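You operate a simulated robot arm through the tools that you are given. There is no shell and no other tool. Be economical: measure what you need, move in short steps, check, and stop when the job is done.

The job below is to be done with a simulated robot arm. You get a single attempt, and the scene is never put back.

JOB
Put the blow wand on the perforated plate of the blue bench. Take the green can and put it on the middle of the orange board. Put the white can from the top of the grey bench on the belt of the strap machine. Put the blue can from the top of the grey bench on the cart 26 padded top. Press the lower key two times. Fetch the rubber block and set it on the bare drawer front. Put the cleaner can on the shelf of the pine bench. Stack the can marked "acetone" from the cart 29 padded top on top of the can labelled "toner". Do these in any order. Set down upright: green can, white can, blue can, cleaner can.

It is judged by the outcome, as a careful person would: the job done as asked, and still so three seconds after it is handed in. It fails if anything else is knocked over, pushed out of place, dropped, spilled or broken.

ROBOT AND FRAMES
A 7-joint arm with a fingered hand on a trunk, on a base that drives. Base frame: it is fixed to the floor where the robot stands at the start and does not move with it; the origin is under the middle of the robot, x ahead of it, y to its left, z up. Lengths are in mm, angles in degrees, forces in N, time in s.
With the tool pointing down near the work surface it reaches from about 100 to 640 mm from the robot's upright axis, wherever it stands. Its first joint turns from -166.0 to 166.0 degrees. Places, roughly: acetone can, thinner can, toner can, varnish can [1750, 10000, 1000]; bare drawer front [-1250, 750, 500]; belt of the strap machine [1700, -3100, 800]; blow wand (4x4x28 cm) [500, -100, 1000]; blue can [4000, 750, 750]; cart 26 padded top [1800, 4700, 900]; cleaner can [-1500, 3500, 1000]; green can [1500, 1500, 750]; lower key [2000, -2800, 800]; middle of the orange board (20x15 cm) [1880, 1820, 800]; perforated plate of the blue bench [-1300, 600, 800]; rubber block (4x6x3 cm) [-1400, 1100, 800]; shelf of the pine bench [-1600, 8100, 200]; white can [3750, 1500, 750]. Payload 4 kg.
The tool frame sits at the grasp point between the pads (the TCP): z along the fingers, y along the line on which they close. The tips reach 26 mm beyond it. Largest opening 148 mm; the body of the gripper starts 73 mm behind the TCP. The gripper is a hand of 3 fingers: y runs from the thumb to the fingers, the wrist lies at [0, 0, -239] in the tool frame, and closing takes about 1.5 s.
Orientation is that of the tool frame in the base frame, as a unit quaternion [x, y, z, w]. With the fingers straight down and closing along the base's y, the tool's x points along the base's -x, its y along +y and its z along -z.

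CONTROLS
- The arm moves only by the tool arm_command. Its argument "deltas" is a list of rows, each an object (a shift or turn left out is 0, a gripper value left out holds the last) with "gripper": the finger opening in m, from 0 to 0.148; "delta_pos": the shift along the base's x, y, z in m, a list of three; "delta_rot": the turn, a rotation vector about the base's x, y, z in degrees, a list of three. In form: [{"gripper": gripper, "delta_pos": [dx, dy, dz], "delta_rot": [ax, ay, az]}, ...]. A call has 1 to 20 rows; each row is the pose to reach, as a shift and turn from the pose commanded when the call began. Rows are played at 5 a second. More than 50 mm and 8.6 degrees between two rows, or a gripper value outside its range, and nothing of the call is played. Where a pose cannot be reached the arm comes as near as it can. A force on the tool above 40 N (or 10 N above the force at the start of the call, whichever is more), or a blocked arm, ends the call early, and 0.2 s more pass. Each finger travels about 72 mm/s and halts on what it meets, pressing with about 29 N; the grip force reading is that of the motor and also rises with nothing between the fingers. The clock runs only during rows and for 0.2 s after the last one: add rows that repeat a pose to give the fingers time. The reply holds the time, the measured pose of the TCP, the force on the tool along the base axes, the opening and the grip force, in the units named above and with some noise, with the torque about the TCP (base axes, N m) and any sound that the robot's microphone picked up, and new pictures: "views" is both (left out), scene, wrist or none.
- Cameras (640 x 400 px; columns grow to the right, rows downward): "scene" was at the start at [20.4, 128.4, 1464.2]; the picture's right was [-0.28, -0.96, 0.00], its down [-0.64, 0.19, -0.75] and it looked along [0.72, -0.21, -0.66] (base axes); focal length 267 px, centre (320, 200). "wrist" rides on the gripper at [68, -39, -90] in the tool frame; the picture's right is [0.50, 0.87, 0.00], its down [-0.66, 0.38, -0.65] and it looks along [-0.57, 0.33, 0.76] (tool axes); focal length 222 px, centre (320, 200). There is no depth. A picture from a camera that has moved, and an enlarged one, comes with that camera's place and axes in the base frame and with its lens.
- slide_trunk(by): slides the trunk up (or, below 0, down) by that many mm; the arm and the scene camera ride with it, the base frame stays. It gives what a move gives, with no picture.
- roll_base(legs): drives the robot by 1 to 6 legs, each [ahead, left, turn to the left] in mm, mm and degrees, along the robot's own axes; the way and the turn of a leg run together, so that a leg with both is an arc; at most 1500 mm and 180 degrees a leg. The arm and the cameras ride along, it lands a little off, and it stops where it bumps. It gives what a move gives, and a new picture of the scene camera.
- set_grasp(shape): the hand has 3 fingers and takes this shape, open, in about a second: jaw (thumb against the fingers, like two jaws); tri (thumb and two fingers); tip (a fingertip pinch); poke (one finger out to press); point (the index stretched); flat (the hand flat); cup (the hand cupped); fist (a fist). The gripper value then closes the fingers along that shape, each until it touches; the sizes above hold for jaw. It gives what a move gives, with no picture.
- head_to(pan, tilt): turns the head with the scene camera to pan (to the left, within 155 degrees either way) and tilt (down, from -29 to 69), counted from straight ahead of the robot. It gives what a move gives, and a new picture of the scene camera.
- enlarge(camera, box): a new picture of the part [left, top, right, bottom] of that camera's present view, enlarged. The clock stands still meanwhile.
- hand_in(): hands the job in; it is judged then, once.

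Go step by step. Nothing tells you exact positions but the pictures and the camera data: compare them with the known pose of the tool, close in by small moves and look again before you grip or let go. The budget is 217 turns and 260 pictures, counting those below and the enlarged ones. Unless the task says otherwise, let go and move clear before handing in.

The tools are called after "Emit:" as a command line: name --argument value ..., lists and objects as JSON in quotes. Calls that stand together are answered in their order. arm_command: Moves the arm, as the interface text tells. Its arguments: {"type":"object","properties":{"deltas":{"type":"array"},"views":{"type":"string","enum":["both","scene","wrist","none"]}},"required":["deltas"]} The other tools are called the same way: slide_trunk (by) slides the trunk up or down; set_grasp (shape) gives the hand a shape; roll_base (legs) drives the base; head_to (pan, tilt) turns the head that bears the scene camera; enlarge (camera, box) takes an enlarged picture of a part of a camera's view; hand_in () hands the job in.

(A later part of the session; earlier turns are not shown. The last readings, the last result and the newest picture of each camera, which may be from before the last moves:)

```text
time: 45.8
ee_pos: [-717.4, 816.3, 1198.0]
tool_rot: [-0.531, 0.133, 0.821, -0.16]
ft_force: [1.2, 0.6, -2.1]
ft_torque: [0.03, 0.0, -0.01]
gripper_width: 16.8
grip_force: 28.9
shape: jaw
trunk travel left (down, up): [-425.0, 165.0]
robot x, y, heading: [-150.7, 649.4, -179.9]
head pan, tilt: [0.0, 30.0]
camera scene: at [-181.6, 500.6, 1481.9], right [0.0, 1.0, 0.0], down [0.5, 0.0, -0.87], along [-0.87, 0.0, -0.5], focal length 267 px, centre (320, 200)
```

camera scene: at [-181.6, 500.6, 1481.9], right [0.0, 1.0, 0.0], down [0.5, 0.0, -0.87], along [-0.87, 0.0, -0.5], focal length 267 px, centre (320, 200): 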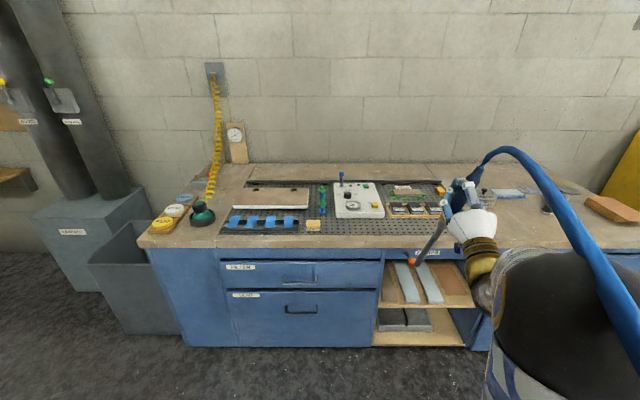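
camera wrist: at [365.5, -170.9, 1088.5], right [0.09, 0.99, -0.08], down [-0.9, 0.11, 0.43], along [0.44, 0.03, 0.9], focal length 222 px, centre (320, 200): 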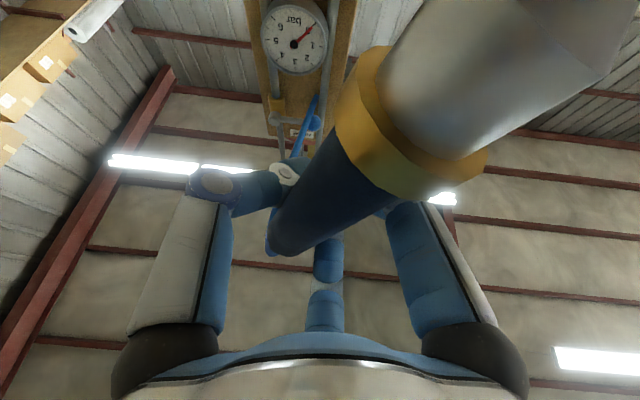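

Wand held, facing the blue bench. I'll enlarge the bench top.

Emit:
enlarge --camera "scene" --box '[210, 160, 450, 310]'

```text
2.67 times, centred on (330, 235) of scene
camera zoom: at [-181.6, 500.6, 1481.9], right [0.0, 1.0, 0.0], down [0.5, 0.0, -0.87], along [-0.87, 0.0, -0.5], focal length 712 px, centre (293, 107)
```

zoom: 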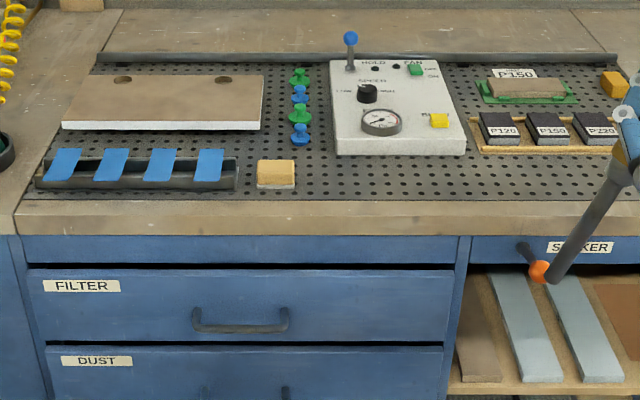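

I place the plate at z≈785 with a free front strip around (-1160, 740), between sponge and edge. Now I'll rotate the hand to point down with the wand horizontal along y.

Emit:
arm_command --deltas '[{"delta_pos": [0, 0, -0.006], "delta_rot": [-4.1, -6.09, -2.48]}, {"delta_pos": [0, 0, -0.012], "delta_rot": [-8.2, -12.2, -4.95]}, {"delta_pos": [0, 0, -0.018], "delta_rot": [-12.3, -18.3, -7.4]}, {"delta_pos": [0, 0, -0.025], "delta_rot": [-16.4, -24.35, -9.9]}, {"delta_pos": [0, 0, -0.03], "delta_rot": [-20.5, -30.4, -12.4]}, {"delta_pos": [0, 0, -0.04], "delta_rot": [-24.6, -36.5, -14.85]}, {"delta_pos": [0, 0, -0.05], "delta_rot": [-28.7, -42.6, -17.3]}, {"delta_pos": [0, 0, -0.06], "delta_rot": [-32.8, -48.7, -19.8]}, {"delta_pos": [0, 0, -0.07], "delta_rot": [-36.9, -54.8, -22.3]}, {"delta_pos": [0, 0, -0.08], "delta_rot": [-41.0, -60.9, -24.75]}, {"delta_pos": [0, 0, -0.09], "delta_rot": [-45.1, -67.0, -27.2]}, {"delta_pos": [0, 0, -0.1], "delta_rot": [-49.2, -73.05, -29.7]}, {"delta_pos": [0, 0, -0.1], "delta_rot": [-53.3, -79.1, -32.2]}, {"delta_pos": [0, 0, -0.1], "delta_rot": [-57.4, -85.2, -34.65]}, {"delta_pos": [0, 0, -0.1], "delta_rot": [-61.5, -91.3, -37.1]}, {"delta_pos": [0, 0, -0.1], "delta_rot": [-65.6, -97.4, -39.6]}, {"delta_pos": [0, 0, -0.1], "delta_rot": [-65.6, -97.4, -39.6]}]'

```text
time: 49.4
ee_pos: [-701.6, 802.2, 1090.3]
tool_rot: [0.707, -0.707, 0.0, 0.0]
ft_force: [0.2, 0.0, -0.1]
ft_torque: [0.0, -0.03, 0.0]
gripper_width: 16.6
grip_force: 29.0
shape: jaw
out of reach, approached as far as the arm can: row 7, 8, 16, 17
trunk travel left (down, up): [-425.0, 165.0]
robot x, y, heading: [-151.9, 651.6, -179.7]
head pan, tilt: [0.0, 30.0]
camera scene: at [-181.6, 500.4, 1481.9], right [0.0, 1.0, 0.0], down [0.5, 0.0, -0.87], along [-0.87, 0.0, -0.5], focal length 267 px, centre (320, 200)
camera wrist: at [-664.0, 735.2, 1179.1], right [-0.87, -0.5, 0.0], down [-0.38, 0.65, 0.65], along [-0.33, 0.57, -0.76], focal length 222 px, centre (320, 200)
```

scene: 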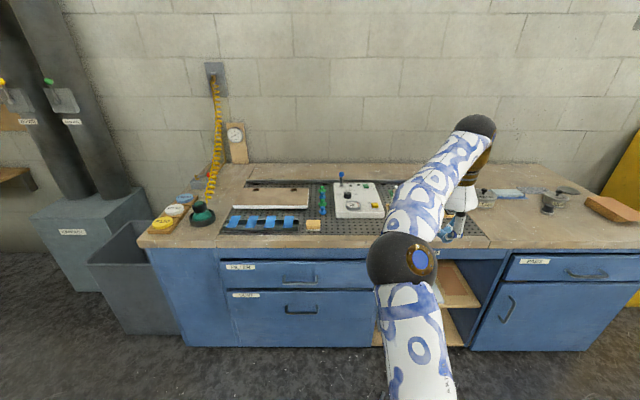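
wrist: 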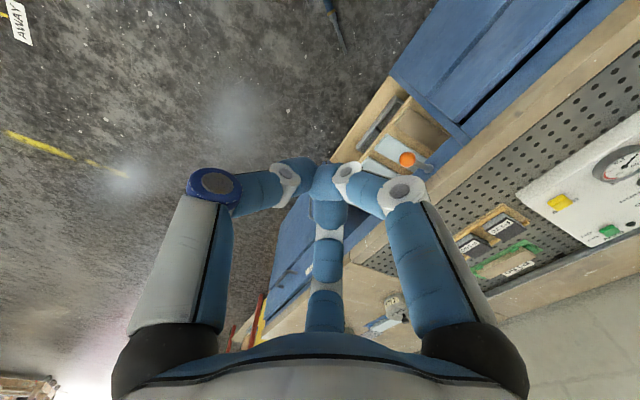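

The hand appears empty — the wand may have slipped out; I see something blue on the floor. Let me look.

Emit:
enlarge --camera "wrist" --box '[230, 0, 430, 125]'

Emit:
head_to --pan -40 --tilt 55

```text
3.20 times, centred on (330, 62) of wrist
camera zoom: at [-664.0, 735.2, 1179.1], right [-0.87, -0.5, 0.0], down [-0.38, 0.65, 0.65], along [-0.33, 0.57, -0.76], focal length 711 px, centre (288, 640)
```

zoom: 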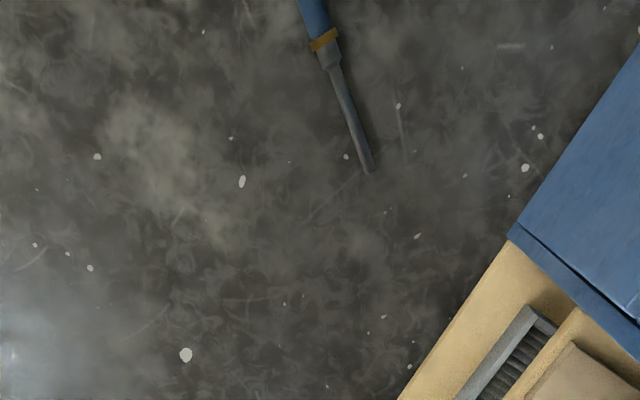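

```text
time: 50.4
ee_pos: [-702.5, 802.6, 1090.8]
tool_rot: [-0.707, 0.707, 0.0, 0.001]
ft_force: [-0.5, 0.7, -0.1]
ft_torque: [-0.01, 0.02, -0.01]
gripper_width: 16.7
grip_force: 28.9
shape: jaw
trunk travel left (down, up): [-425.0, 165.0]
robot x, y, heading: [-149.0, 653.2, -180.0]
head pan, tilt: [-40.0, 55.0]
camera scene: at [-146.4, 546.9, 1445.9], right [0.64, 0.77, 0.0], down [0.63, -0.53, -0.57], along [-0.44, 0.37, -0.82], focal length 267 px, centre (320, 200)
```

scene: 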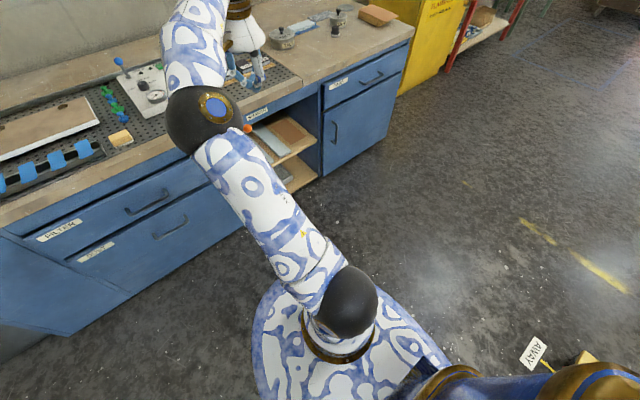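

The wand has fallen to the floor, roughly from (-841,816) tip to (-610,668) hose end. I'll recover it: lower the trunk, turn the hand across it, and look closely.

Emit:
slide_trunk --by -400

Emit:
arm_command --deltas '[{"gripper": 0.1, "delta_pos": [0.005, -0.01, -0.03], "delta_rot": [0, 0, 8]}, {"delta_pos": [0.01, -0.02, -0.06], "delta_rot": [0, 0, 16]}, {"delta_pos": [0.015, -0.03, -0.1], "delta_rot": [0, 0, 24]}, {"delta_pos": [0.02, -0.04, -0.14], "delta_rot": [0, 0, 32]}, {"delta_pos": [0.02, -0.06, -0.18], "delta_rot": [0, 0, 40]}, {"delta_pos": [0.02, -0.07, -0.22], "delta_rot": [0, 0, 48]}, {"delta_pos": [0.02, -0.08, -0.26], "delta_rot": [0, 0, 56]}, {"delta_pos": [0.02, -0.09, -0.3], "delta_rot": [0, 0, 57.4]}, {"delta_pos": [0.02, -0.09, -0.34], "delta_rot": [0, 0, 57.4]}, {"delta_pos": [0.02, -0.09, -0.38], "delta_rot": [0, 0, 57.4]}, {"delta_pos": [0.02, -0.09, -0.42], "delta_rot": [0, 0, 57.4]}, {"delta_pos": [0.02, -0.09, -0.42], "delta_rot": [0, 0, 57.4]}]'

```text
time: 54.3
ee_pos: [-703.3, 803.7, 691.1]
tool_rot: [0.707, -0.707, -0.001, 0.0]
ft_force: [-0.2, 0.3, -0.3]
ft_torque: [0.0, -0.02, 0.01]
gripper_width: 16.4
grip_force: 29.3
shape: jaw
trunk travel left (down, up): [-25.0, 565.0]
robot x, y, heading: [-150.2, 651.8, -180.0]
head pan, tilt: [-40.0, 55.0]
```

```text
time: 56.9
ee_pos: [-683.1, 712.5, 270.7]
tool_rot: [0.96, -0.281, 0.0, 0.0]
ft_force: [-0.4, 0.6, 0.3]
ft_torque: [-0.04, 0.0, 0.02]
gripper_width: 99.9
grip_force: 0.0
shape: jaw
trunk travel left (down, up): [-25.0, 565.0]
robot x, y, heading: [-150.0, 654.0, -180.0]
head pan, tilt: [-40.0, 55.0]
camera scene: at [-146.3, 546.9, 1045.8], right [0.64, 0.77, 0.0], down [0.63, -0.53, -0.57], along [-0.44, 0.37, -0.82], focal length 267 px, centre (320, 200)
camera wrist: at [-604.7, 710.0, 358.4], right [-0.05, -1.0, 0.0], down [-0.76, 0.03, 0.65], along [-0.65, 0.03, -0.76], focal length 222 px, centre (320, 200)
```

scene: 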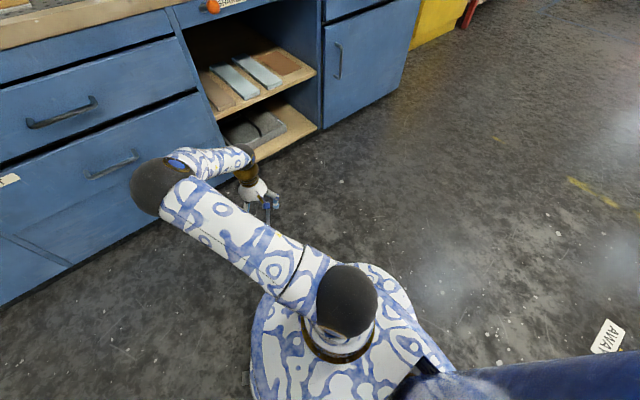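
wrist: 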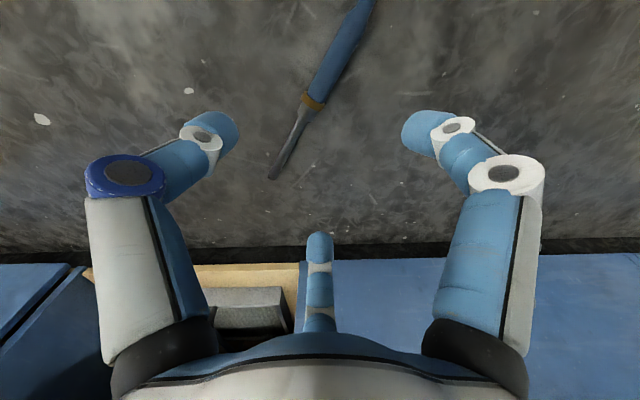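

Ring at (-704,726), hose end ≈(-603,663). I'll go above mid-handle (-652,693) and descend.

Emit:
arm_command --deltas '[{"delta_pos": [0.015, -0.01, -0.03]}, {"delta_pos": [0.031, -0.019, -0.06]}, {"delta_pos": [0.031, -0.019, -0.1]}, {"delta_pos": [0.031, -0.019, -0.14]}, {"delta_pos": [0.031, -0.019, -0.18]}, {"delta_pos": [0.031, -0.019, -0.18]}]' --views "wrist"

```text
time: 58.3
ee_pos: [-651.0, 692.7, 91.4]
tool_rot: [0.96, -0.281, -0.001, -0.001]
ft_force: [0.2, -0.7, -0.3]
ft_torque: [-0.02, -0.01, 0.02]
gripper_width: 99.9
grip_force: 0.1
shape: jaw
trunk travel left (down, up): [-25.0, 565.0]
robot x, y, heading: [-151.8, 648.0, -180.0]
head pan, tilt: [-40.0, 55.0]
camera wrist: at [-573.1, 688.9, 180.1], right [-0.05, -1.0, 0.0], down [-0.76, 0.03, 0.65], along [-0.65, 0.03, -0.76], focal length 222 px, centre (320, 200)
```

wrist: 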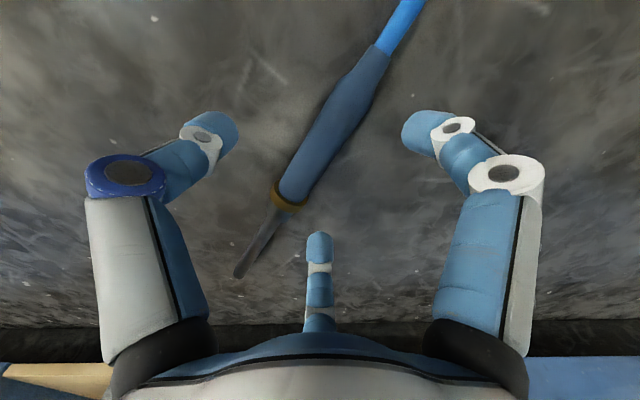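

Well aligned; shift 5 mm and descend so tips are just above the floor, then close.

Emit:
arm_command --deltas '[{"delta_pos": [-0.003, -0.005, -0.03]}, {"delta_pos": [-0.003, -0.005, -0.05]}, {"delta_pos": [-0.003, -0.005, -0.06]}, {"delta_pos": [-0.003, -0.005, -0.06], "gripper": 0.05}, {"delta_pos": [-0.003, -0.005, -0.06], "gripper": 0.02}, {"delta_pos": [-0.003, -0.005, -0.06], "gripper": 0.0}, {"delta_pos": [-0.003, -0.005, -0.06], "gripper": 0.0}, {"delta_pos": [-0.003, -0.005, -0.06], "gripper": 0.0}, {"delta_pos": [-0.003, -0.005, -0.06], "gripper": 0.0}, {"delta_pos": [-0.003, -0.005, -0.06], "gripper": 0.0}]' --views "wrist"

```text
time: 60.5
ee_pos: [-647.4, 688.5, 91.0]
tool_rot: [0.96, -0.281, -0.001, 0.0]
ft_force: [0.9, -0.7, 0.6]
ft_torque: [0.02, 0.0, 0.0]
gripper_width: 0.1
grip_force: 29.0
shape: jaw
out of reach, approached as far as the arm can: row 1, 2, 3, 4, 5, 6, 7, 8, 9, 10
trunk travel left (down, up): [-25.0, 565.0]
robot x, y, heading: [-145.0, 652.0, -180.0]
head pan, tilt: [-40.0, 55.0]
camera wrist: at [-568.3, 684.7, 179.1], right [-0.05, -1.0, 0.0], down [-0.76, 0.03, 0.65], along [-0.65, 0.03, -0.76], focal length 222 px, centre (320, 200)
```

wrist: 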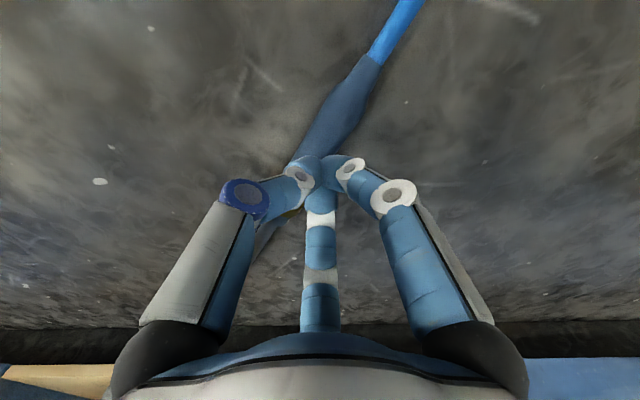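

The arm couldn't go lower at this radius. I'll open, rise, lower the trunk fully, and drive 130 mm closer.

Emit:
arm_command --deltas '[{"gripper": 0.05, "delta_pos": [0, 0, 0.06]}, {"gripper": 0.1, "delta_pos": [0, 0, 0.09]}, {"gripper": 0.1, "delta_pos": [0, 0, 0.12]}, {"gripper": 0.1, "delta_pos": [0, 0, 0.12]}]' --views "none"

Emit:
slide_trunk --by -25

Emit:
roll_base --legs '[[130, 0, 0]]'

```text
refused: row 1 steps farther than a row can; nothing moved
```

```text
time: 61.2
ee_pos: [-646.5, 687.5, 66.8]
tool_rot: [0.96, -0.281, -0.001, 0.0]
ft_force: [-0.6, 0.3, -0.5]
ft_torque: [-0.03, 0.01, 0.02]
gripper_width: 0.0
grip_force: 29.0
shape: jaw
trunk travel left (down, up): [0.0, 590.0]
robot x, y, heading: [-154.7, 649.2, -179.6]
head pan, tilt: [-40.0, 55.0]
```

```text
time: 62.5
ee_pos: [-777.5, 689.1, 65.9]
tool_rot: [0.96, -0.28, -0.001, -0.001]
ft_force: [0.5, -0.1, 0.5]
ft_torque: [0.01, -0.01, 0.0]
gripper_width: 0.1
grip_force: 28.9
shape: jaw
trunk travel left (down, up): [0.0, 590.0]
robot x, y, heading: [-285.1, 652.2, -180.1]
head pan, tilt: [-40.0, 55.0]
camera scene: at [-277.8, 546.8, 1020.8], right [0.64, 0.77, 0.0], down [0.63, -0.53, -0.57], along [-0.44, 0.37, -0.82], focal length 267 px, centre (320, 200)
```

scene: 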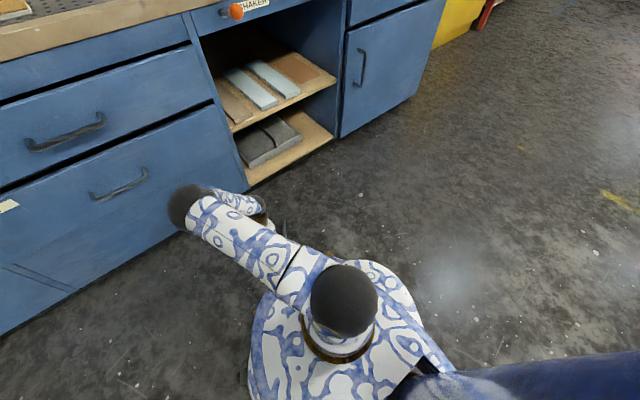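

Base moved closer. Now raise, open, and return above the handle.

Emit:
arm_command --deltas '[{"gripper": 0.03, "delta_pos": [0.0, 0, 0.04]}, {"gripper": 0.06, "delta_pos": [0.02, 0, 0.08]}, {"gripper": 0.1, "delta_pos": [0.05, 0, 0.08]}, {"delta_pos": [0.09, 0, 0.08]}, {"delta_pos": [0.122, 0, 0.08]}, {"delta_pos": [0.122, 0, 0.04]}, {"delta_pos": [0.122, 0, 0.02]}, {"delta_pos": [0.122, 0, 0.02]}]' --views "wrist"

```text
time: 64.3
ee_pos: [-656.0, 687.4, 85.5]
tool_rot: [0.96, -0.281, 0.0, -0.001]
ft_force: [0.0, -0.5, 0.3]
ft_torque: [-0.02, 0.0, 0.05]
gripper_width: 99.7
grip_force: 0.0
shape: jaw
trunk travel left (down, up): [0.0, 590.0]
robot x, y, heading: [-282.5, 652.4, -180.1]
head pan, tilt: [-40.0, 55.0]
camera wrist: at [-577.3, 684.5, 173.7], right [-0.05, -1.0, 0.0], down [-0.76, 0.03, 0.65], along [-0.65, 0.03, -0.76], focal length 222 px, centre (320, 200)
```

wrist: 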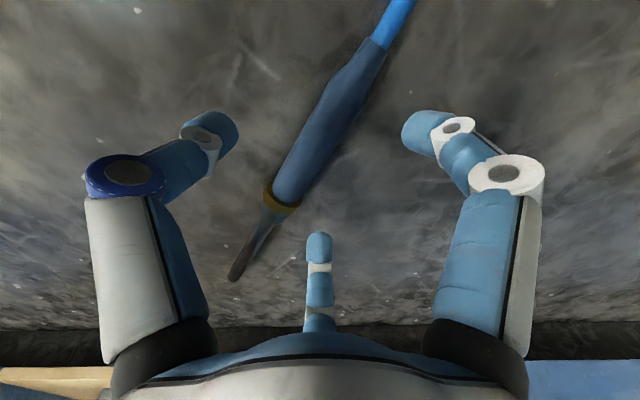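

Aligned directly over the handle. Descend and close.

Emit:
arm_command --deltas '[{"delta_pos": [0, 0, -0.03]}, {"delta_pos": [0, 0, -0.053]}, {"delta_pos": [0, 0, -0.053]}, {"delta_pos": [0, 0, -0.053], "gripper": 0.05}, {"delta_pos": [0, 0, -0.053], "gripper": 0.0}, {"delta_pos": [0, 0, -0.053], "gripper": 0.0}, {"delta_pos": [0, 0, -0.053], "gripper": 0.0}, {"delta_pos": [0, 0, -0.053], "gripper": 0.0}, {"delta_pos": [0, 0, -0.053], "gripper": 0.0}]' --views "wrist"

```text
time: 66.3
ee_pos: [-661.0, 688.1, 66.4]
tool_rot: [0.96, -0.28, 0.0, 0.0]
ft_force: [0.2, -0.2, 0.3]
ft_torque: [-0.02, 0.02, -0.02]
gripper_width: 0.1
grip_force: 29.5
shape: jaw
out of reach, approached as far as the arm can: row 1, 2, 3, 4, 5, 6, 7, 8, 9
trunk travel left (down, up): [0.0, 590.0]
robot x, y, heading: [-282.6, 648.2, -179.8]
head pan, tilt: [-40.0, 55.0]
camera wrist: at [-582.7, 685.4, 154.6], right [-0.05, -1.0, 0.0], down [-0.76, 0.03, 0.65], along [-0.65, 0.03, -0.76], focal length 222 px, centre (320, 200)
```

wrist: 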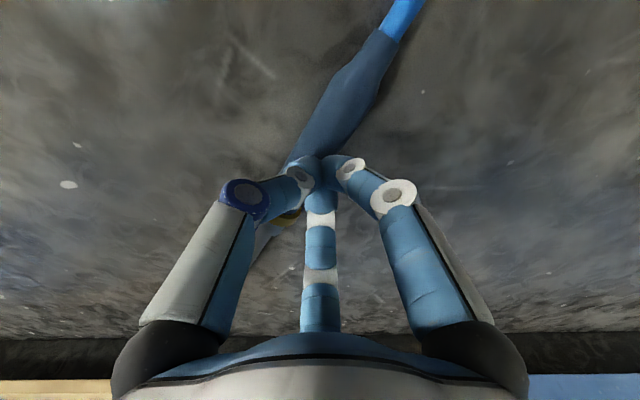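

The limit isn't radius. I'll open, tilt the fingers 25° outward and see how low it can go.

Emit:
arm_command --deltas '[{"gripper": 0.04, "delta_pos": [0, 0, 0.03]}, {"gripper": 0.1, "delta_pos": [0, 0, 0.03], "delta_rot": [4.3, 6.7, 0]}, {"delta_pos": [0, 0, 0.03], "delta_rot": [8.6, 13.4, 0]}, {"delta_pos": [0, 0, 0.03], "delta_rot": [13.5, 21.1, 0]}, {"delta_pos": [0, 0, 0.0], "delta_rot": [13.5, 21.1, 0]}, {"delta_pos": [0, 0, -0.02], "delta_rot": [13.5, 21.1, 0]}, {"delta_pos": [0, 0, -0.03], "delta_rot": [13.5, 21.1, 0]}, {"delta_pos": [0, 0, -0.03], "delta_rot": [13.5, 21.1, 0]}]' --views "wrist"

```text
refused: row 4 steps farther than a row can; nothing moved
```

Emit:
arm_command --deltas '[{"gripper": 0.04, "delta_pos": [0, 0, 0.03]}, {"gripper": 0.1, "delta_pos": [0, 0, 0.03], "delta_rot": [4.3, 6.7, 0]}, {"delta_pos": [0, 0, 0.03], "delta_rot": [8.6, 13.4, 0]}, {"delta_pos": [0, 0, 0.03], "delta_rot": [12.9, 20.1, 0]}, {"delta_pos": [0, 0, 0.0], "delta_rot": [13.5, 21.1, 0]}, {"delta_pos": [0, 0, -0.02], "delta_rot": [13.5, 21.1, 0]}, {"delta_pos": [0, 0, -0.03], "delta_rot": [13.5, 21.1, 0]}, {"delta_pos": [0, 0, -0.03], "delta_rot": [13.5, 21.1, 0]}]' --views "wrist"

```text
time: 67.1
ee_pos: [-665.1, 689.3, 99.3]
tool_rot: [0.951, -0.278, -0.128, -0.036]
ft_force: [-2.0, -0.4, 0.4]
ft_torque: [0.03, -0.34, -0.08]
gripper_width: 86.8
grip_force: 0.0
shape: jaw
out of reach, approached as far as the arm can: row 4
trunk travel left (down, up): [0.0, 590.0]
robot x, y, heading: [-285.9, 651.8, -180.1]
head pan, tilt: [-40.0, 55.0]
stopped in row 4: the force on the tool passed its limit at 52 N (the readings are from after the stop); the commanded pose is now the measured one
camera wrist: at [-569.2, 674.2, 166.7], right [-0.06, -0.99, -0.13], down [-0.59, -0.07, 0.81], along [-0.81, 0.12, -0.58], focal length 222 px, centre (320, 200)
```

wrist: 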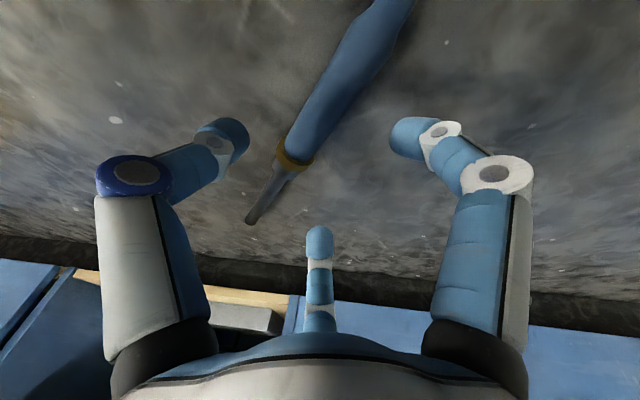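

Something pushed back (elbow near the bench). I'll straighten, back the base away to reach with a more extended arm, and retry lower.

Emit:
arm_command --deltas '[{"gripper": 0.1, "delta_pos": [0, 0, 0.02], "delta_rot": [-4.2, -6.6, 0]}, {"delta_pos": [0, 0, 0.05], "delta_rot": [-8.4, -13.1, 0]}, {"delta_pos": [0, 0, 0.05], "delta_rot": [-8.4, -13.1, 0]}]' --views "none"

Emit:
roll_base --legs '[[-230, 0, 0]]'

Emit:
arm_command --deltas '[{"delta_pos": [-0.04, 0, 0.0]}, {"delta_pos": [-0.08, 0, 0]}, {"delta_pos": [-0.12, 0, 0]}, {"delta_pos": [-0.16, 0, 0]}, {"delta_pos": [-0.2, 0, 0]}, {"delta_pos": [-0.23, 0, -0.03]}, {"delta_pos": [-0.23, 0, -0.06]}, {"delta_pos": [-0.23, 0, -0.07]}]' --views "both"

```text
time: 67.9
ee_pos: [-664.7, 691.1, 148.8]
tool_rot: [0.96, -0.281, 0.002, 0.003]
ft_force: [0.2, -0.1, -0.4]
ft_torque: [-0.02, 0.0, -0.06]
gripper_width: 99.6
grip_force: 0.0
shape: jaw
trunk travel left (down, up): [0.0, 590.0]
robot x, y, heading: [-281.9, 649.0, -180.1]
head pan, tilt: [-40.0, 55.0]
```

```text
time: 69.6
ee_pos: [-434.5, 689.2, 149.0]
tool_rot: [0.96, -0.281, 0.002, 0.003]
ft_force: [-0.2, -0.4, -0.3]
ft_torque: [-0.01, -0.04, 0.0]
gripper_width: 99.5
grip_force: 0.2
shape: jaw
trunk travel left (down, up): [0.0, 590.0]
robot x, y, heading: [-51.1, 650.2, -180.1]
head pan, tilt: [-40.0, 55.0]
camera scene: at [-47.8, 547.1, 1020.8], right [0.64, 0.77, 0.0], down [0.63, -0.53, -0.57], along [-0.44, 0.37, -0.82], focal length 267 px, centre (320, 200)
```

scene: 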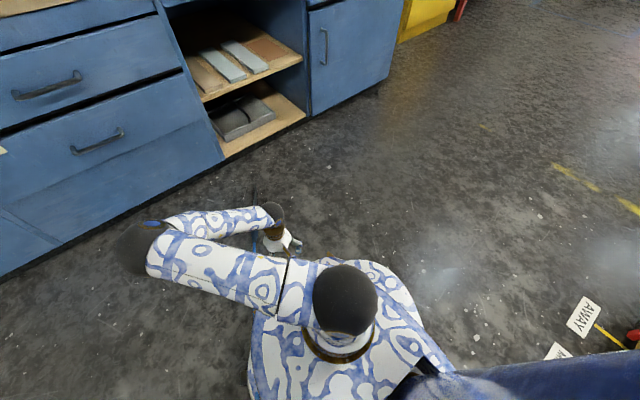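

```text
time: 71.4
ee_pos: [-651.4, 681.8, 107.0]
tool_rot: [0.96, -0.279, 0.002, 0.003]
ft_force: [-0.1, -0.3, 0.1]
ft_torque: [-0.03, -0.01, -0.02]
gripper_width: 99.6
grip_force: 0.1
shape: jaw
out of reach, approached as far as the arm can: row 6, 7, 8
trunk travel left (down, up): [0.0, 590.0]
robot x, y, heading: [-52.5, 649.8, -180.1]
head pan, tilt: [-40.0, 55.0]
camera scene: at [-47.9, 547.1, 1020.8], right [0.64, 0.77, 0.0], down [0.63, -0.53, -0.57], along [-0.44, 0.37, -0.82], focal length 267 px, centre (320, 200)
camera wrist: at [-573.3, 678.9, 196.2], right [-0.04, -1.0, 0.01], down [-0.76, 0.04, 0.65], along [-0.65, 0.02, -0.76], focal length 222 px, centre (320, 200)
```

scene: 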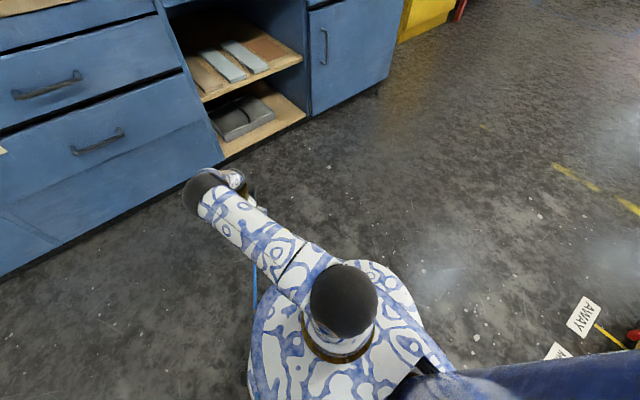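
wrist: 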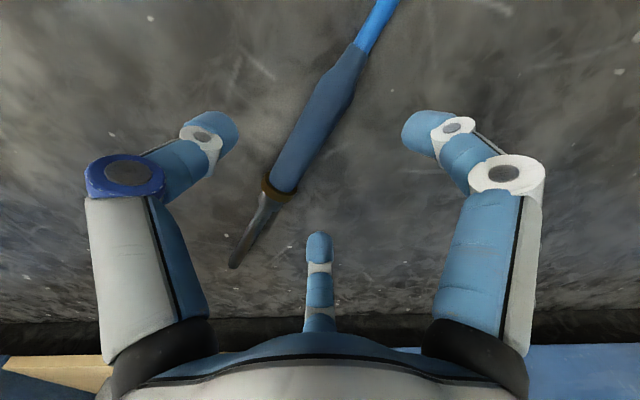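

The lower limit seems wrist-joint related (outward tilt made it worse), so I'll try tilting the fingers 20° inward toward the robot, at ~430 mm radius.

Emit:
arm_command --deltas '[{"delta_pos": [0.04, 0, 0.03]}, {"delta_pos": [0.08, 0, 0.03], "delta_rot": [-2.7, -4.2, 0]}, {"delta_pos": [0.12, 0, 0.03], "delta_rot": [-5.4, -8.4, 0]}, {"delta_pos": [0.16, 0, 0.03], "delta_rot": [-8.1, -12.7, 0]}, {"delta_pos": [0.17, 0, 0.03], "delta_rot": [-10.8, -16.9, 0]}, {"delta_pos": [0.17, 0, 0.03], "delta_rot": [-10.8, -16.9, 0]}]' --views "none"

Emit:
roll_base --legs '[[170, 0, 0]]'

Emit:
arm_command --deltas '[{"delta_pos": [0, 0.005, -0.03]}, {"delta_pos": [0, 0.005, -0.06]}, {"delta_pos": [0, 0.005, -0.075]}, {"delta_pos": [0, 0.005, -0.075]}]' --views "wrist"

```text
time: 72.8
ee_pos: [-480.2, 680.4, 139.6]
tool_rot: [0.945, -0.275, 0.17, 0.051]
ft_force: [-0.2, 0.0, 0.0]
ft_torque: [0.03, -0.03, -0.01]
gripper_width: 99.8
grip_force: 0.1
shape: jaw
trunk travel left (down, up): [0.0, 590.0]
robot x, y, heading: [-48.4, 651.4, -180.1]
head pan, tilt: [-40.0, 55.0]
```

```text
time: 74.3
ee_pos: [-652.8, 681.5, 139.1]
tool_rot: [0.945, -0.277, 0.169, 0.052]
ft_force: [0.0, 0.4, -0.1]
ft_torque: [-0.01, 0.0, 0.01]
gripper_width: 99.3
grip_force: 0.1
shape: jaw
trunk travel left (down, up): [0.0, 590.0]
robot x, y, heading: [-226.8, 651.1, -179.7]
head pan, tilt: [-40.0, 55.0]
camera scene: at [-219.4, 546.8, 1020.8], right [0.64, 0.77, 0.0], down [0.63, -0.53, -0.57], along [-0.44, 0.37, -0.82], focal length 267 px, centre (320, 200)
```

scene: 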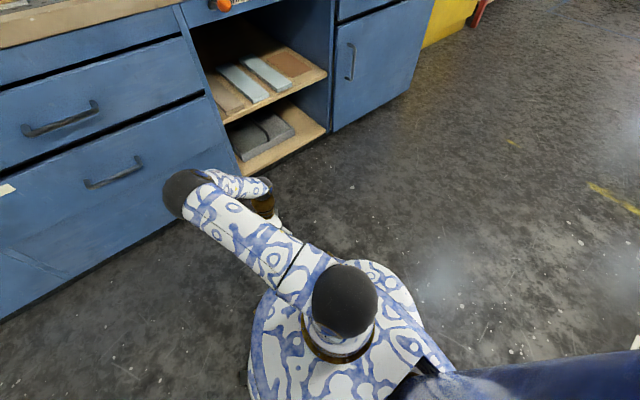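

```text
time: 75.3
ee_pos: [-650.1, 684.7, 82.7]
tool_rot: [0.945, -0.276, 0.168, 0.052]
ft_force: [-0.6, -0.2, 0.7]
ft_torque: [-0.01, 0.02, 0.0]
gripper_width: 99.8
grip_force: 0.0
shape: jaw
out of reach, approached as far as the arm can: row 2, 3, 4
trunk travel left (down, up): [0.0, 590.0]
robot x, y, heading: [-223.9, 651.1, -179.7]
head pan, tilt: [-40.0, 55.0]
camera wrist: at [-602.0, 701.5, 187.9], right [-0.07, -0.98, 0.18], down [-0.91, 0.14, 0.39], along [-0.41, -0.13, -0.9], focal length 222 px, centre (320, 200)
```

wrist: 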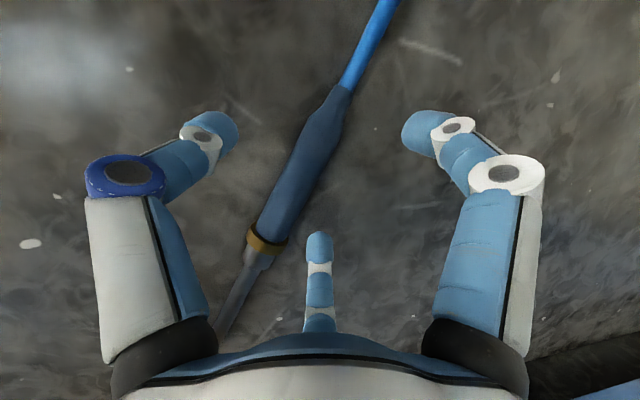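

The wrist itself can't go below z≈305, so fingertips stay ~40 mm up in the jaw shape. I'll see whether the fingertip pinch reaches further.

Emit:
set_grasp --shape "tip"

Emit:
arm_command --deltas '[{"delta_rot": [2.7, 4.2, 0]}, {"delta_rot": [5.4, 8.4, 0]}, {"delta_rot": [8.1, 12.7, 0]}, {"delta_rot": [10.8, 16.9, 0]}, {"delta_rot": [10.8, 16.9, 0]}]' --views "wrist"

```text
time: 76.2
ee_pos: [-650.8, 684.9, 81.3]
tool_rot: [0.945, -0.276, 0.169, 0.052]
ft_force: [0.2, 0.3, 0.2]
ft_torque: [0.01, 0.02, -0.02]
gripper_width: 148.1
grip_force: 0.0
shape: tip
trunk travel left (down, up): [0.0, 590.0]
robot x, y, heading: [-226.7, 653.9, -179.9]
head pan, tilt: [-40.0, 55.0]
```

```text
time: 77.4
ee_pos: [-649.1, 685.8, 83.6]
tool_rot: [0.96, -0.28, 0.0, 0.003]
ft_force: [0.6, 0.3, -0.8]
ft_torque: [-0.01, -0.02, -0.01]
gripper_width: 147.7
grip_force: 0.1
shape: tip
trunk travel left (down, up): [0.0, 590.0]
robot x, y, heading: [-226.7, 648.0, -180.0]
head pan, tilt: [-40.0, 55.0]
camera wrist: at [-572.5, 682.5, 171.8], right [-0.04, -1.0, 0.01], down [-0.76, 0.04, 0.65], along [-0.65, 0.02, -0.76], focal length 222 px, centre (320, 200)
```

wrist: 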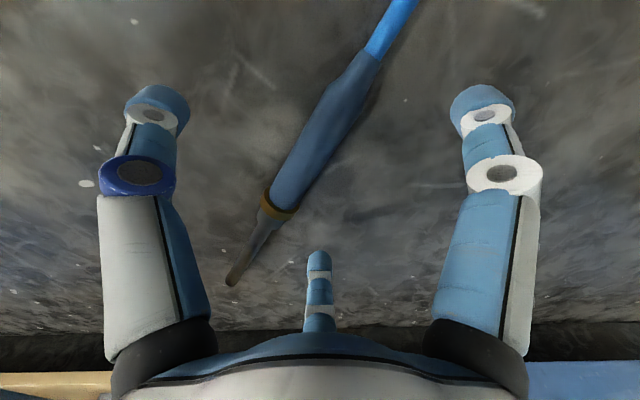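

I'll descend to the limit and close in this shape to see how far the tips reach.

Emit:
arm_command --deltas '[{"delta_pos": [0, 0, -0.02], "gripper": 0.06}, {"delta_pos": [0, 0, -0.03], "gripper": 0.04}, {"delta_pos": [0, 0, -0.03], "gripper": 0.02}, {"delta_pos": [0, 0, -0.03], "gripper": 0.0}, {"delta_pos": [0, 0, -0.03], "gripper": 0.0}, {"delta_pos": [0, 0, -0.03], "gripper": 0.0}, {"delta_pos": [0, 0, -0.03], "gripper": 0.0}, {"delta_pos": [0, 0, -0.03], "gripper": 0.0}]' --views "wrist"

```text
time: 79.2
ee_pos: [-651.1, 685.4, 61.1]
tool_rot: [0.96, -0.28, 0.002, 0.004]
ft_force: [-0.8, 0.0, 0.8]
ft_torque: [0.01, -0.02, -0.04]
gripper_width: 0.0
grip_force: 28.7
shape: tip
out of reach, approached as far as the arm can: row 2, 3, 4, 5, 6, 7, 8
trunk travel left (down, up): [0.0, 590.0]
robot x, y, heading: [-223.7, 649.5, -179.8]
head pan, tilt: [-40.0, 55.0]
camera wrist: at [-573.0, 683.0, 149.2], right [-0.04, -1.0, 0.01], down [-0.76, 0.04, 0.65], along [-0.65, 0.02, -0.76], focal length 222 px, centre (320, 200)
```

wrist: 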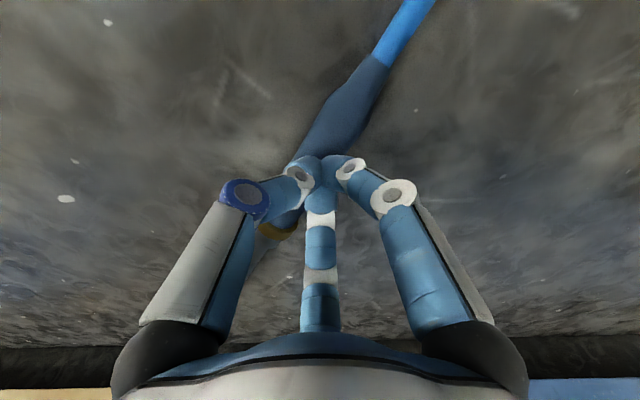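

The elbow hangs out to the left; bringing the wrist directly beneath it should gain height. I'll shift the base 130 mm to its right and re-reach.

Emit:
arm_command --deltas '[{"gripper": 0.03, "delta_pos": [0, 0, 0.04]}, {"gripper": 0.1, "delta_pos": [0, 0, 0.08]}, {"delta_pos": [0, -0.04, 0.09]}, {"delta_pos": [0, -0.08, 0.09]}, {"delta_pos": [0, -0.13, 0.09]}, {"delta_pos": [0, -0.13, 0.09]}]' --views "none"

Emit:
roll_base --legs '[[0, -130, 0]]'

Emit:
arm_command --deltas '[{"delta_pos": [0, 0.005, -0.03]}, {"delta_pos": [0, 0.005, -0.06]}, {"delta_pos": [0, 0.005, -0.09]}, {"delta_pos": [0, 0.005, -0.12]}, {"delta_pos": [0, 0.005, -0.12]}]' --views "both"

```text
time: 80.6
ee_pos: [-653.2, 555.1, 150.8]
tool_rot: [0.96, -0.281, 0.002, 0.003]
ft_force: [0.3, -0.5, 0.5]
ft_torque: [-0.01, -0.03, -0.01]
gripper_width: 99.7
grip_force: 0.1
shape: tip
trunk travel left (down, up): [0.0, 590.0]
robot x, y, heading: [-224.5, 652.2, -180.0]
head pan, tilt: [-40.0, 55.0]
```

```text
time: 81.9
ee_pos: [-652.7, 684.0, 151.1]
tool_rot: [0.96, -0.279, 0.002, 0.003]
ft_force: [0.8, -0.2, 0.3]
ft_torque: [-0.01, 0.01, 0.0]
gripper_width: 99.5
grip_force: 0.0
shape: tip
trunk travel left (down, up): [0.0, 590.0]
robot x, y, heading: [-225.5, 774.2, -179.7]
head pan, tilt: [-40.0, 55.0]
camera scene: at [-219.4, 675.8, 1020.8], right [0.64, 0.77, 0.0], down [0.63, -0.52, -0.57], along [-0.44, 0.37, -0.82], focal length 267 px, centre (320, 200)
```

scene: 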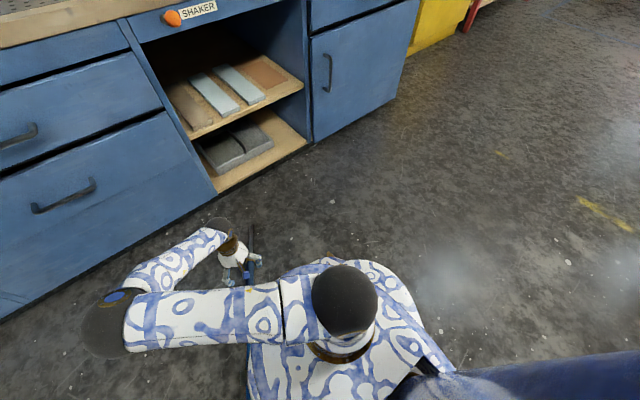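

```text
time: 83.1
ee_pos: [-652.6, 691.5, 59.8]
tool_rot: [0.96, -0.279, 0.003, 0.003]
ft_force: [0.6, 0.8, -1.0]
ft_torque: [0.0, 0.05, 0.01]
gripper_width: 99.7
grip_force: 0.1
shape: tip
out of reach, approached as far as the arm can: row 4, 5
trunk travel left (down, up): [0.0, 590.0]
robot x, y, heading: [-220.8, 778.5, -180.0]
head pan, tilt: [-40.0, 55.0]
camera scene: at [-219.4, 675.8, 1020.8], right [0.64, 0.77, 0.0], down [0.63, -0.52, -0.57], along [-0.44, 0.37, -0.82], focal length 267 px, centre (320, 200)
camera wrist: at [-575.4, 687.5, 148.9], right [-0.04, -1.0, 0.01], down [-0.76, 0.04, 0.65], along [-0.65, 0.02, -0.76], focal length 222 px, centre (320, 200)
```

scene: 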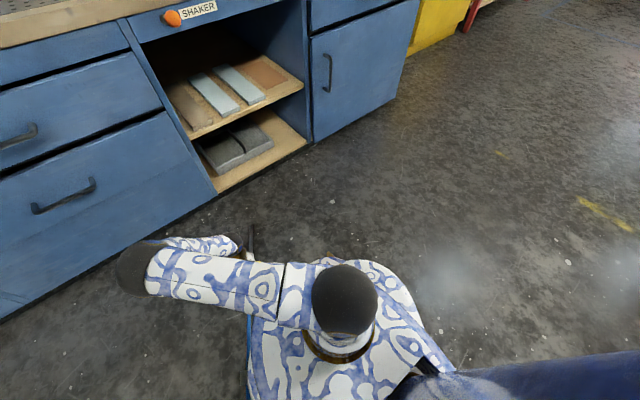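
wrist: 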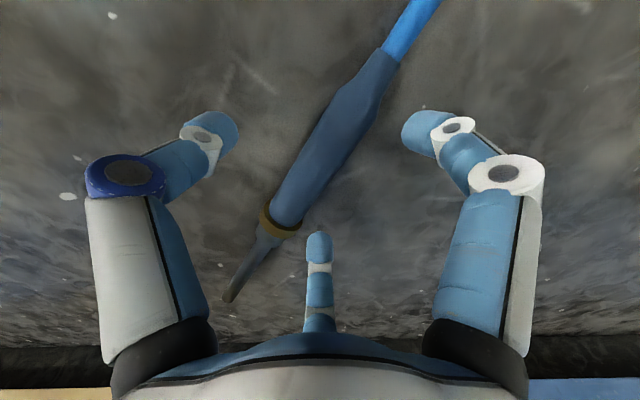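

Still ~60 mm. Before trying other things, I'll look at how the hose runs — gripping it might lift the wand.

Emit:
head_to --pan 130 --tilt 15

Emit:
head_to --pan 30 --tilt 60

```text
time: 85.7
ee_pos: [-654.2, 690.5, 61.1]
tool_rot: [0.96, -0.279, 0.001, 0.003]
ft_force: [-0.5, 0.2, 0.7]
ft_torque: [0.02, -0.02, -0.03]
gripper_width: 99.5
grip_force: 0.0
shape: tip
trunk travel left (down, up): [0.0, 590.0]
robot x, y, heading: [-220.9, 778.2, -179.9]
head pan, tilt: [130.0, 15.0]
camera scene: at [-103.9, 558.2, 1081.1], right [-0.76, -0.64, 0.0], down [-0.17, 0.2, -0.97], along [0.62, -0.74, -0.26], focal length 267 px, centre (320, 200)
```

scene: 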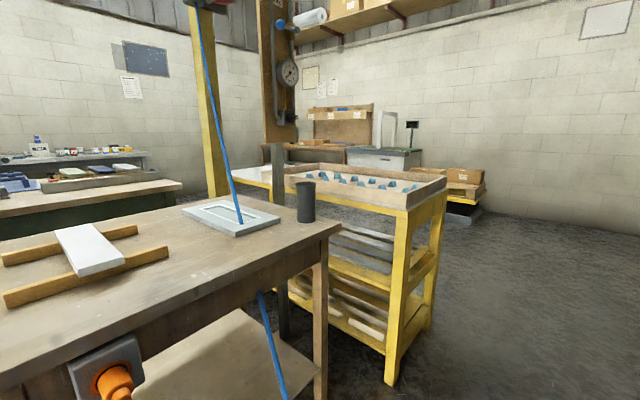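

```text
time: 87.4
ee_pos: [-653.7, 689.6, 59.4]
tool_rot: [0.96, -0.279, 0.002, 0.003]
ft_force: [-0.1, -0.1, 0.2]
ft_torque: [0.0, 0.0, 0.0]
gripper_width: 99.7
grip_force: 0.1
shape: tip
trunk travel left (down, up): [0.0, 590.0]
robot x, y, heading: [-226.6, 776.8, -180.0]
head pan, tilt: [30.0, 60.0]
camera scene: at [-221.7, 596.1, 1014.8], right [-0.5, 0.86, 0.0], down [0.75, 0.44, -0.5], along [-0.43, -0.25, -0.87], focal length 267 px, centre (320, 200)
```

scene: 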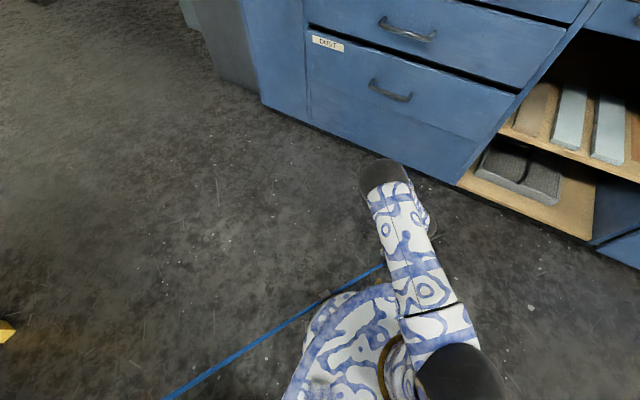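

The hose is only drawn (it passes through the table), so no help there. The elbow is folded left, likely from the wrist yaw; I'll raise, yaw the tool +96° and watch the elbow.

Emit:
arm_command --deltas '[{"delta_pos": [0, 0, 0.04]}, {"delta_pos": [0, 0, 0.08]}, {"delta_pos": [0, 0, 0.12]}, {"delta_pos": [0, 0, 0.16], "delta_rot": [0, 0, 8]}, {"delta_pos": [0, 0, 0.2], "delta_rot": [0, 0, 16]}, {"delta_pos": [0, 0, 0.24], "delta_rot": [0, 0, 24]}, {"delta_pos": [0, 0, 0.28], "delta_rot": [0, 0, 32]}, {"delta_pos": [0, 0, 0.3], "delta_rot": [0, 0, 40]}, {"delta_pos": [0, 0, 0.3], "delta_rot": [0, 0, 48]}, {"delta_pos": [0, 0, 0.3], "delta_rot": [0, 0, 56]}, {"delta_pos": [0, 0, 0.3], "delta_rot": [0, 0, 64]}, {"delta_pos": [0, 0, 0.3], "delta_rot": [0, 0, 72]}, {"delta_pos": [0, 0, 0.3], "delta_rot": [0, 0, 80]}, {"delta_pos": [0, 0, 0.3], "delta_rot": [0, 0, 88]}, {"delta_pos": [0, 0, 0.3], "delta_rot": [0, 0, 96]}, {"delta_pos": [0, 0, 0.3], "delta_rot": [0, 0, 96]}]' --views "scene"

```text
time: 90.8
ee_pos: [-652.6, 690.4, 360.4]
tool_rot: [0.85, 0.526, 0.005, 0.001]
ft_force: [-0.1, 0.5, -0.1]
ft_torque: [0.02, -0.01, -0.03]
gripper_width: 99.8
grip_force: 0.0
shape: tip
trunk travel left (down, up): [0.0, 590.0]
robot x, y, heading: [-221.1, 783.0, -179.7]
head pan, tilt: [30.0, 60.0]
camera scene: at [-221.7, 596.1, 1014.8], right [-0.5, 0.86, 0.0], down [0.75, 0.44, -0.5], along [-0.43, -0.25, -0.87], focal length 267 px, centre (320, 200)
```

scene: 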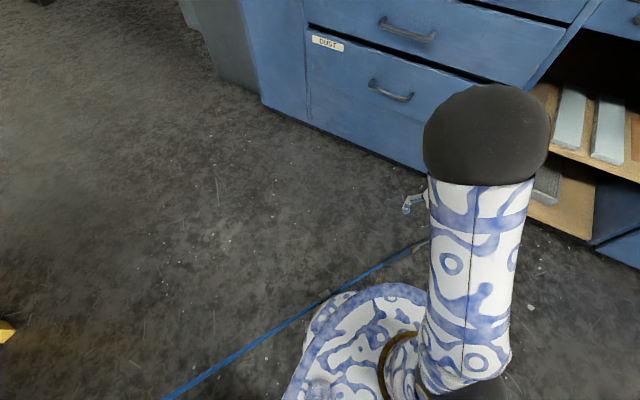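

The elbow swung up and central. I'll continue yaw +84° (so the closing line is again across the wand) and descend.

Emit:
arm_command --deltas '[{"delta_rot": [0, 0, 8]}, {"delta_rot": [0, 0, 16]}, {"delta_rot": [0, 0, 24]}, {"delta_rot": [0, 0, 32]}, {"delta_rot": [0, 0, 40]}, {"delta_rot": [0, 0, 48]}, {"delta_rot": [0, 0, 56]}, {"delta_rot": [0, 0, 64]}, {"delta_rot": [0, 0, 72]}, {"delta_rot": [0, 0, 80]}, {"delta_pos": [0, 0, -0.04], "delta_rot": [0, 0, 84]}, {"delta_pos": [0, 0, -0.08], "delta_rot": [0, 0, 84]}, {"delta_pos": [0, 0, -0.12], "delta_rot": [0, 0, 84]}, {"delta_pos": [0, 0, -0.16], "delta_rot": [0, 0, 84]}, {"delta_pos": [0, 0, -0.2], "delta_rot": [0, 0, 84]}, {"delta_pos": [0, 0, -0.24], "delta_rot": [0, 0, 84]}, {"delta_pos": [0, 0, -0.24], "delta_rot": [0, 0, 84]}]'

```text
time: 94.4
ee_pos: [-651.0, 690.9, 119.7]
tool_rot: [0.279, 0.96, 0.004, -0.001]
ft_force: [0.3, -0.4, 0.6]
ft_torque: [0.0, 0.02, -0.01]
gripper_width: 99.8
grip_force: 0.1
shape: tip
out of reach, approached as far as the arm can: row 2, 3, 4, 5, 6, 7, 8
trunk travel left (down, up): [0.0, 590.0]
robot x, y, heading: [-227.5, 781.4, -179.6]
head pan, tilt: [30.0, 60.0]
camera scene: at [-221.7, 596.2, 1014.8], right [-0.5, 0.86, 0.0], down [0.75, 0.44, -0.5], along [-0.43, -0.25, -0.87], focal length 267 px, centre (320, 200)
camera wrist: at [-729.2, 693.3, 207.5], right [0.04, 1.0, 0.01], down [0.76, -0.04, 0.65], along [0.65, -0.02, -0.76], focal length 222 px, centre (320, 200)
```

scene: 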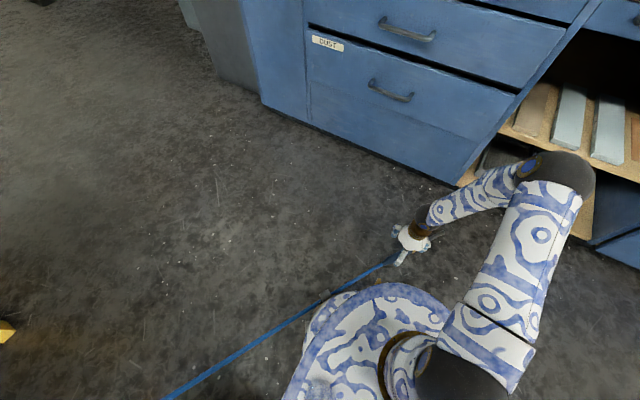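
wrist: 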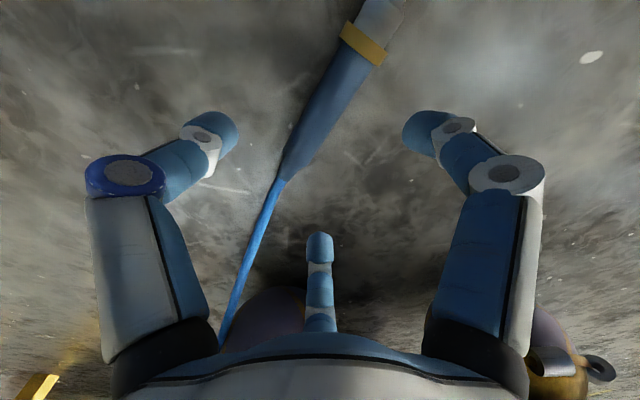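

Elbow now right. I'll check how low this configuration goes.

Emit:
arm_command --deltas '[{"delta_pos": [0, 0, -0.03]}, {"delta_pos": [0, 0, -0.06]}, {"delta_pos": [0, 0, -0.075]}, {"delta_pos": [0, 0, -0.075]}]' --views "wrist"

```text
time: 95.4
ee_pos: [-651.7, 689.1, 43.6]
tool_rot: [0.279, 0.96, 0.003, -0.001]
ft_force: [-0.6, 0.5, 0.6]
ft_torque: [-0.01, 0.03, -0.02]
gripper_width: 99.8
grip_force: 0.1
shape: tip
trunk travel left (down, up): [0.0, 590.0]
robot x, y, heading: [-221.9, 778.2, -179.7]
head pan, tilt: [30.0, 60.0]
camera wrist: at [-729.3, 691.9, 133.2], right [0.04, 1.0, 0.01], down [0.76, -0.04, 0.65], along [0.65, -0.02, -0.76], focal length 222 px, centre (320, 200)
```

wrist: 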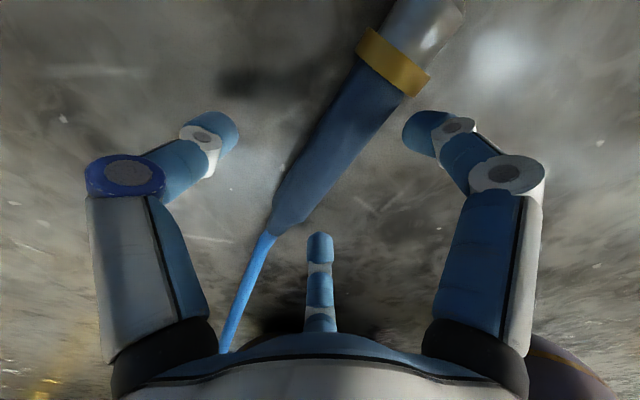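

This configuration reaches lower. Switch back to jaw, shift toward the ring a little, descend to z≈31 and close.

Emit:
set_grasp --shape "jaw"

Emit:
arm_command --deltas '[{"gripper": 0.08, "delta_pos": [-0.012, 0.008, 0]}, {"gripper": 0.08, "delta_pos": [-0.012, 0.008, -0.008]}, {"delta_pos": [-0.012, 0.008, -0.013]}, {"delta_pos": [-0.012, 0.008, -0.013]}, {"delta_pos": [-0.012, 0.008, -0.013], "gripper": 0.03}, {"delta_pos": [-0.012, 0.008, -0.013], "gripper": 0.0}, {"delta_pos": [-0.012, 0.008, -0.013], "gripper": 0.0}, {"delta_pos": [-0.012, 0.008, -0.013], "gripper": 0.0}, {"delta_pos": [-0.012, 0.008, -0.013], "gripper": 0.0}]' --views "wrist"

```text
time: 96.3
ee_pos: [-651.7, 688.4, 45.2]
tool_rot: [0.279, 0.96, 0.004, -0.002]
ft_force: [0.2, 0.3, -0.2]
ft_torque: [0.03, 0.03, -0.01]
gripper_width: 147.8
grip_force: 0.1
shape: jaw
trunk travel left (down, up): [0.0, 590.0]
robot x, y, heading: [-223.8, 778.7, -179.9]
head pan, tilt: [30.0, 60.0]
```

```text
time: 98.3
ee_pos: [-665.1, 698.2, 30.8]
tool_rot: [0.279, 0.96, 0.003, -0.002]
ft_force: [0.6, 0.0, 0.3]
ft_torque: [-0.02, -0.06, -0.05]
gripper_width: 26.1
grip_force: 29.4
shape: jaw
trunk travel left (down, up): [0.0, 590.0]
robot x, y, heading: [-222.1, 782.5, -180.0]
head pan, tilt: [30.0, 60.0]
camera wrist: at [-742.6, 700.5, 120.3], right [0.04, 1.0, 0.01], down [0.76, -0.04, 0.65], along [0.65, -0.02, -0.76], focal length 222 px, centre (320, 200)
```

wrist: 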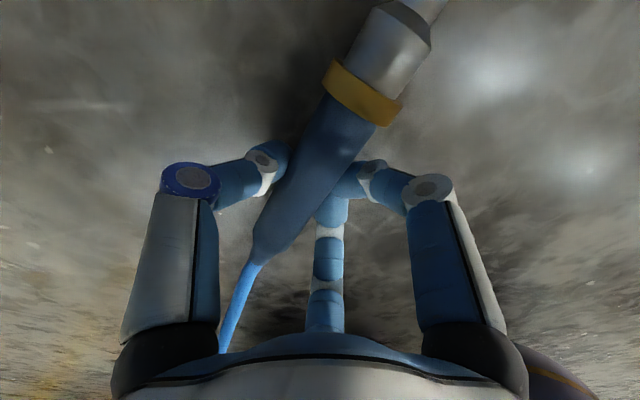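

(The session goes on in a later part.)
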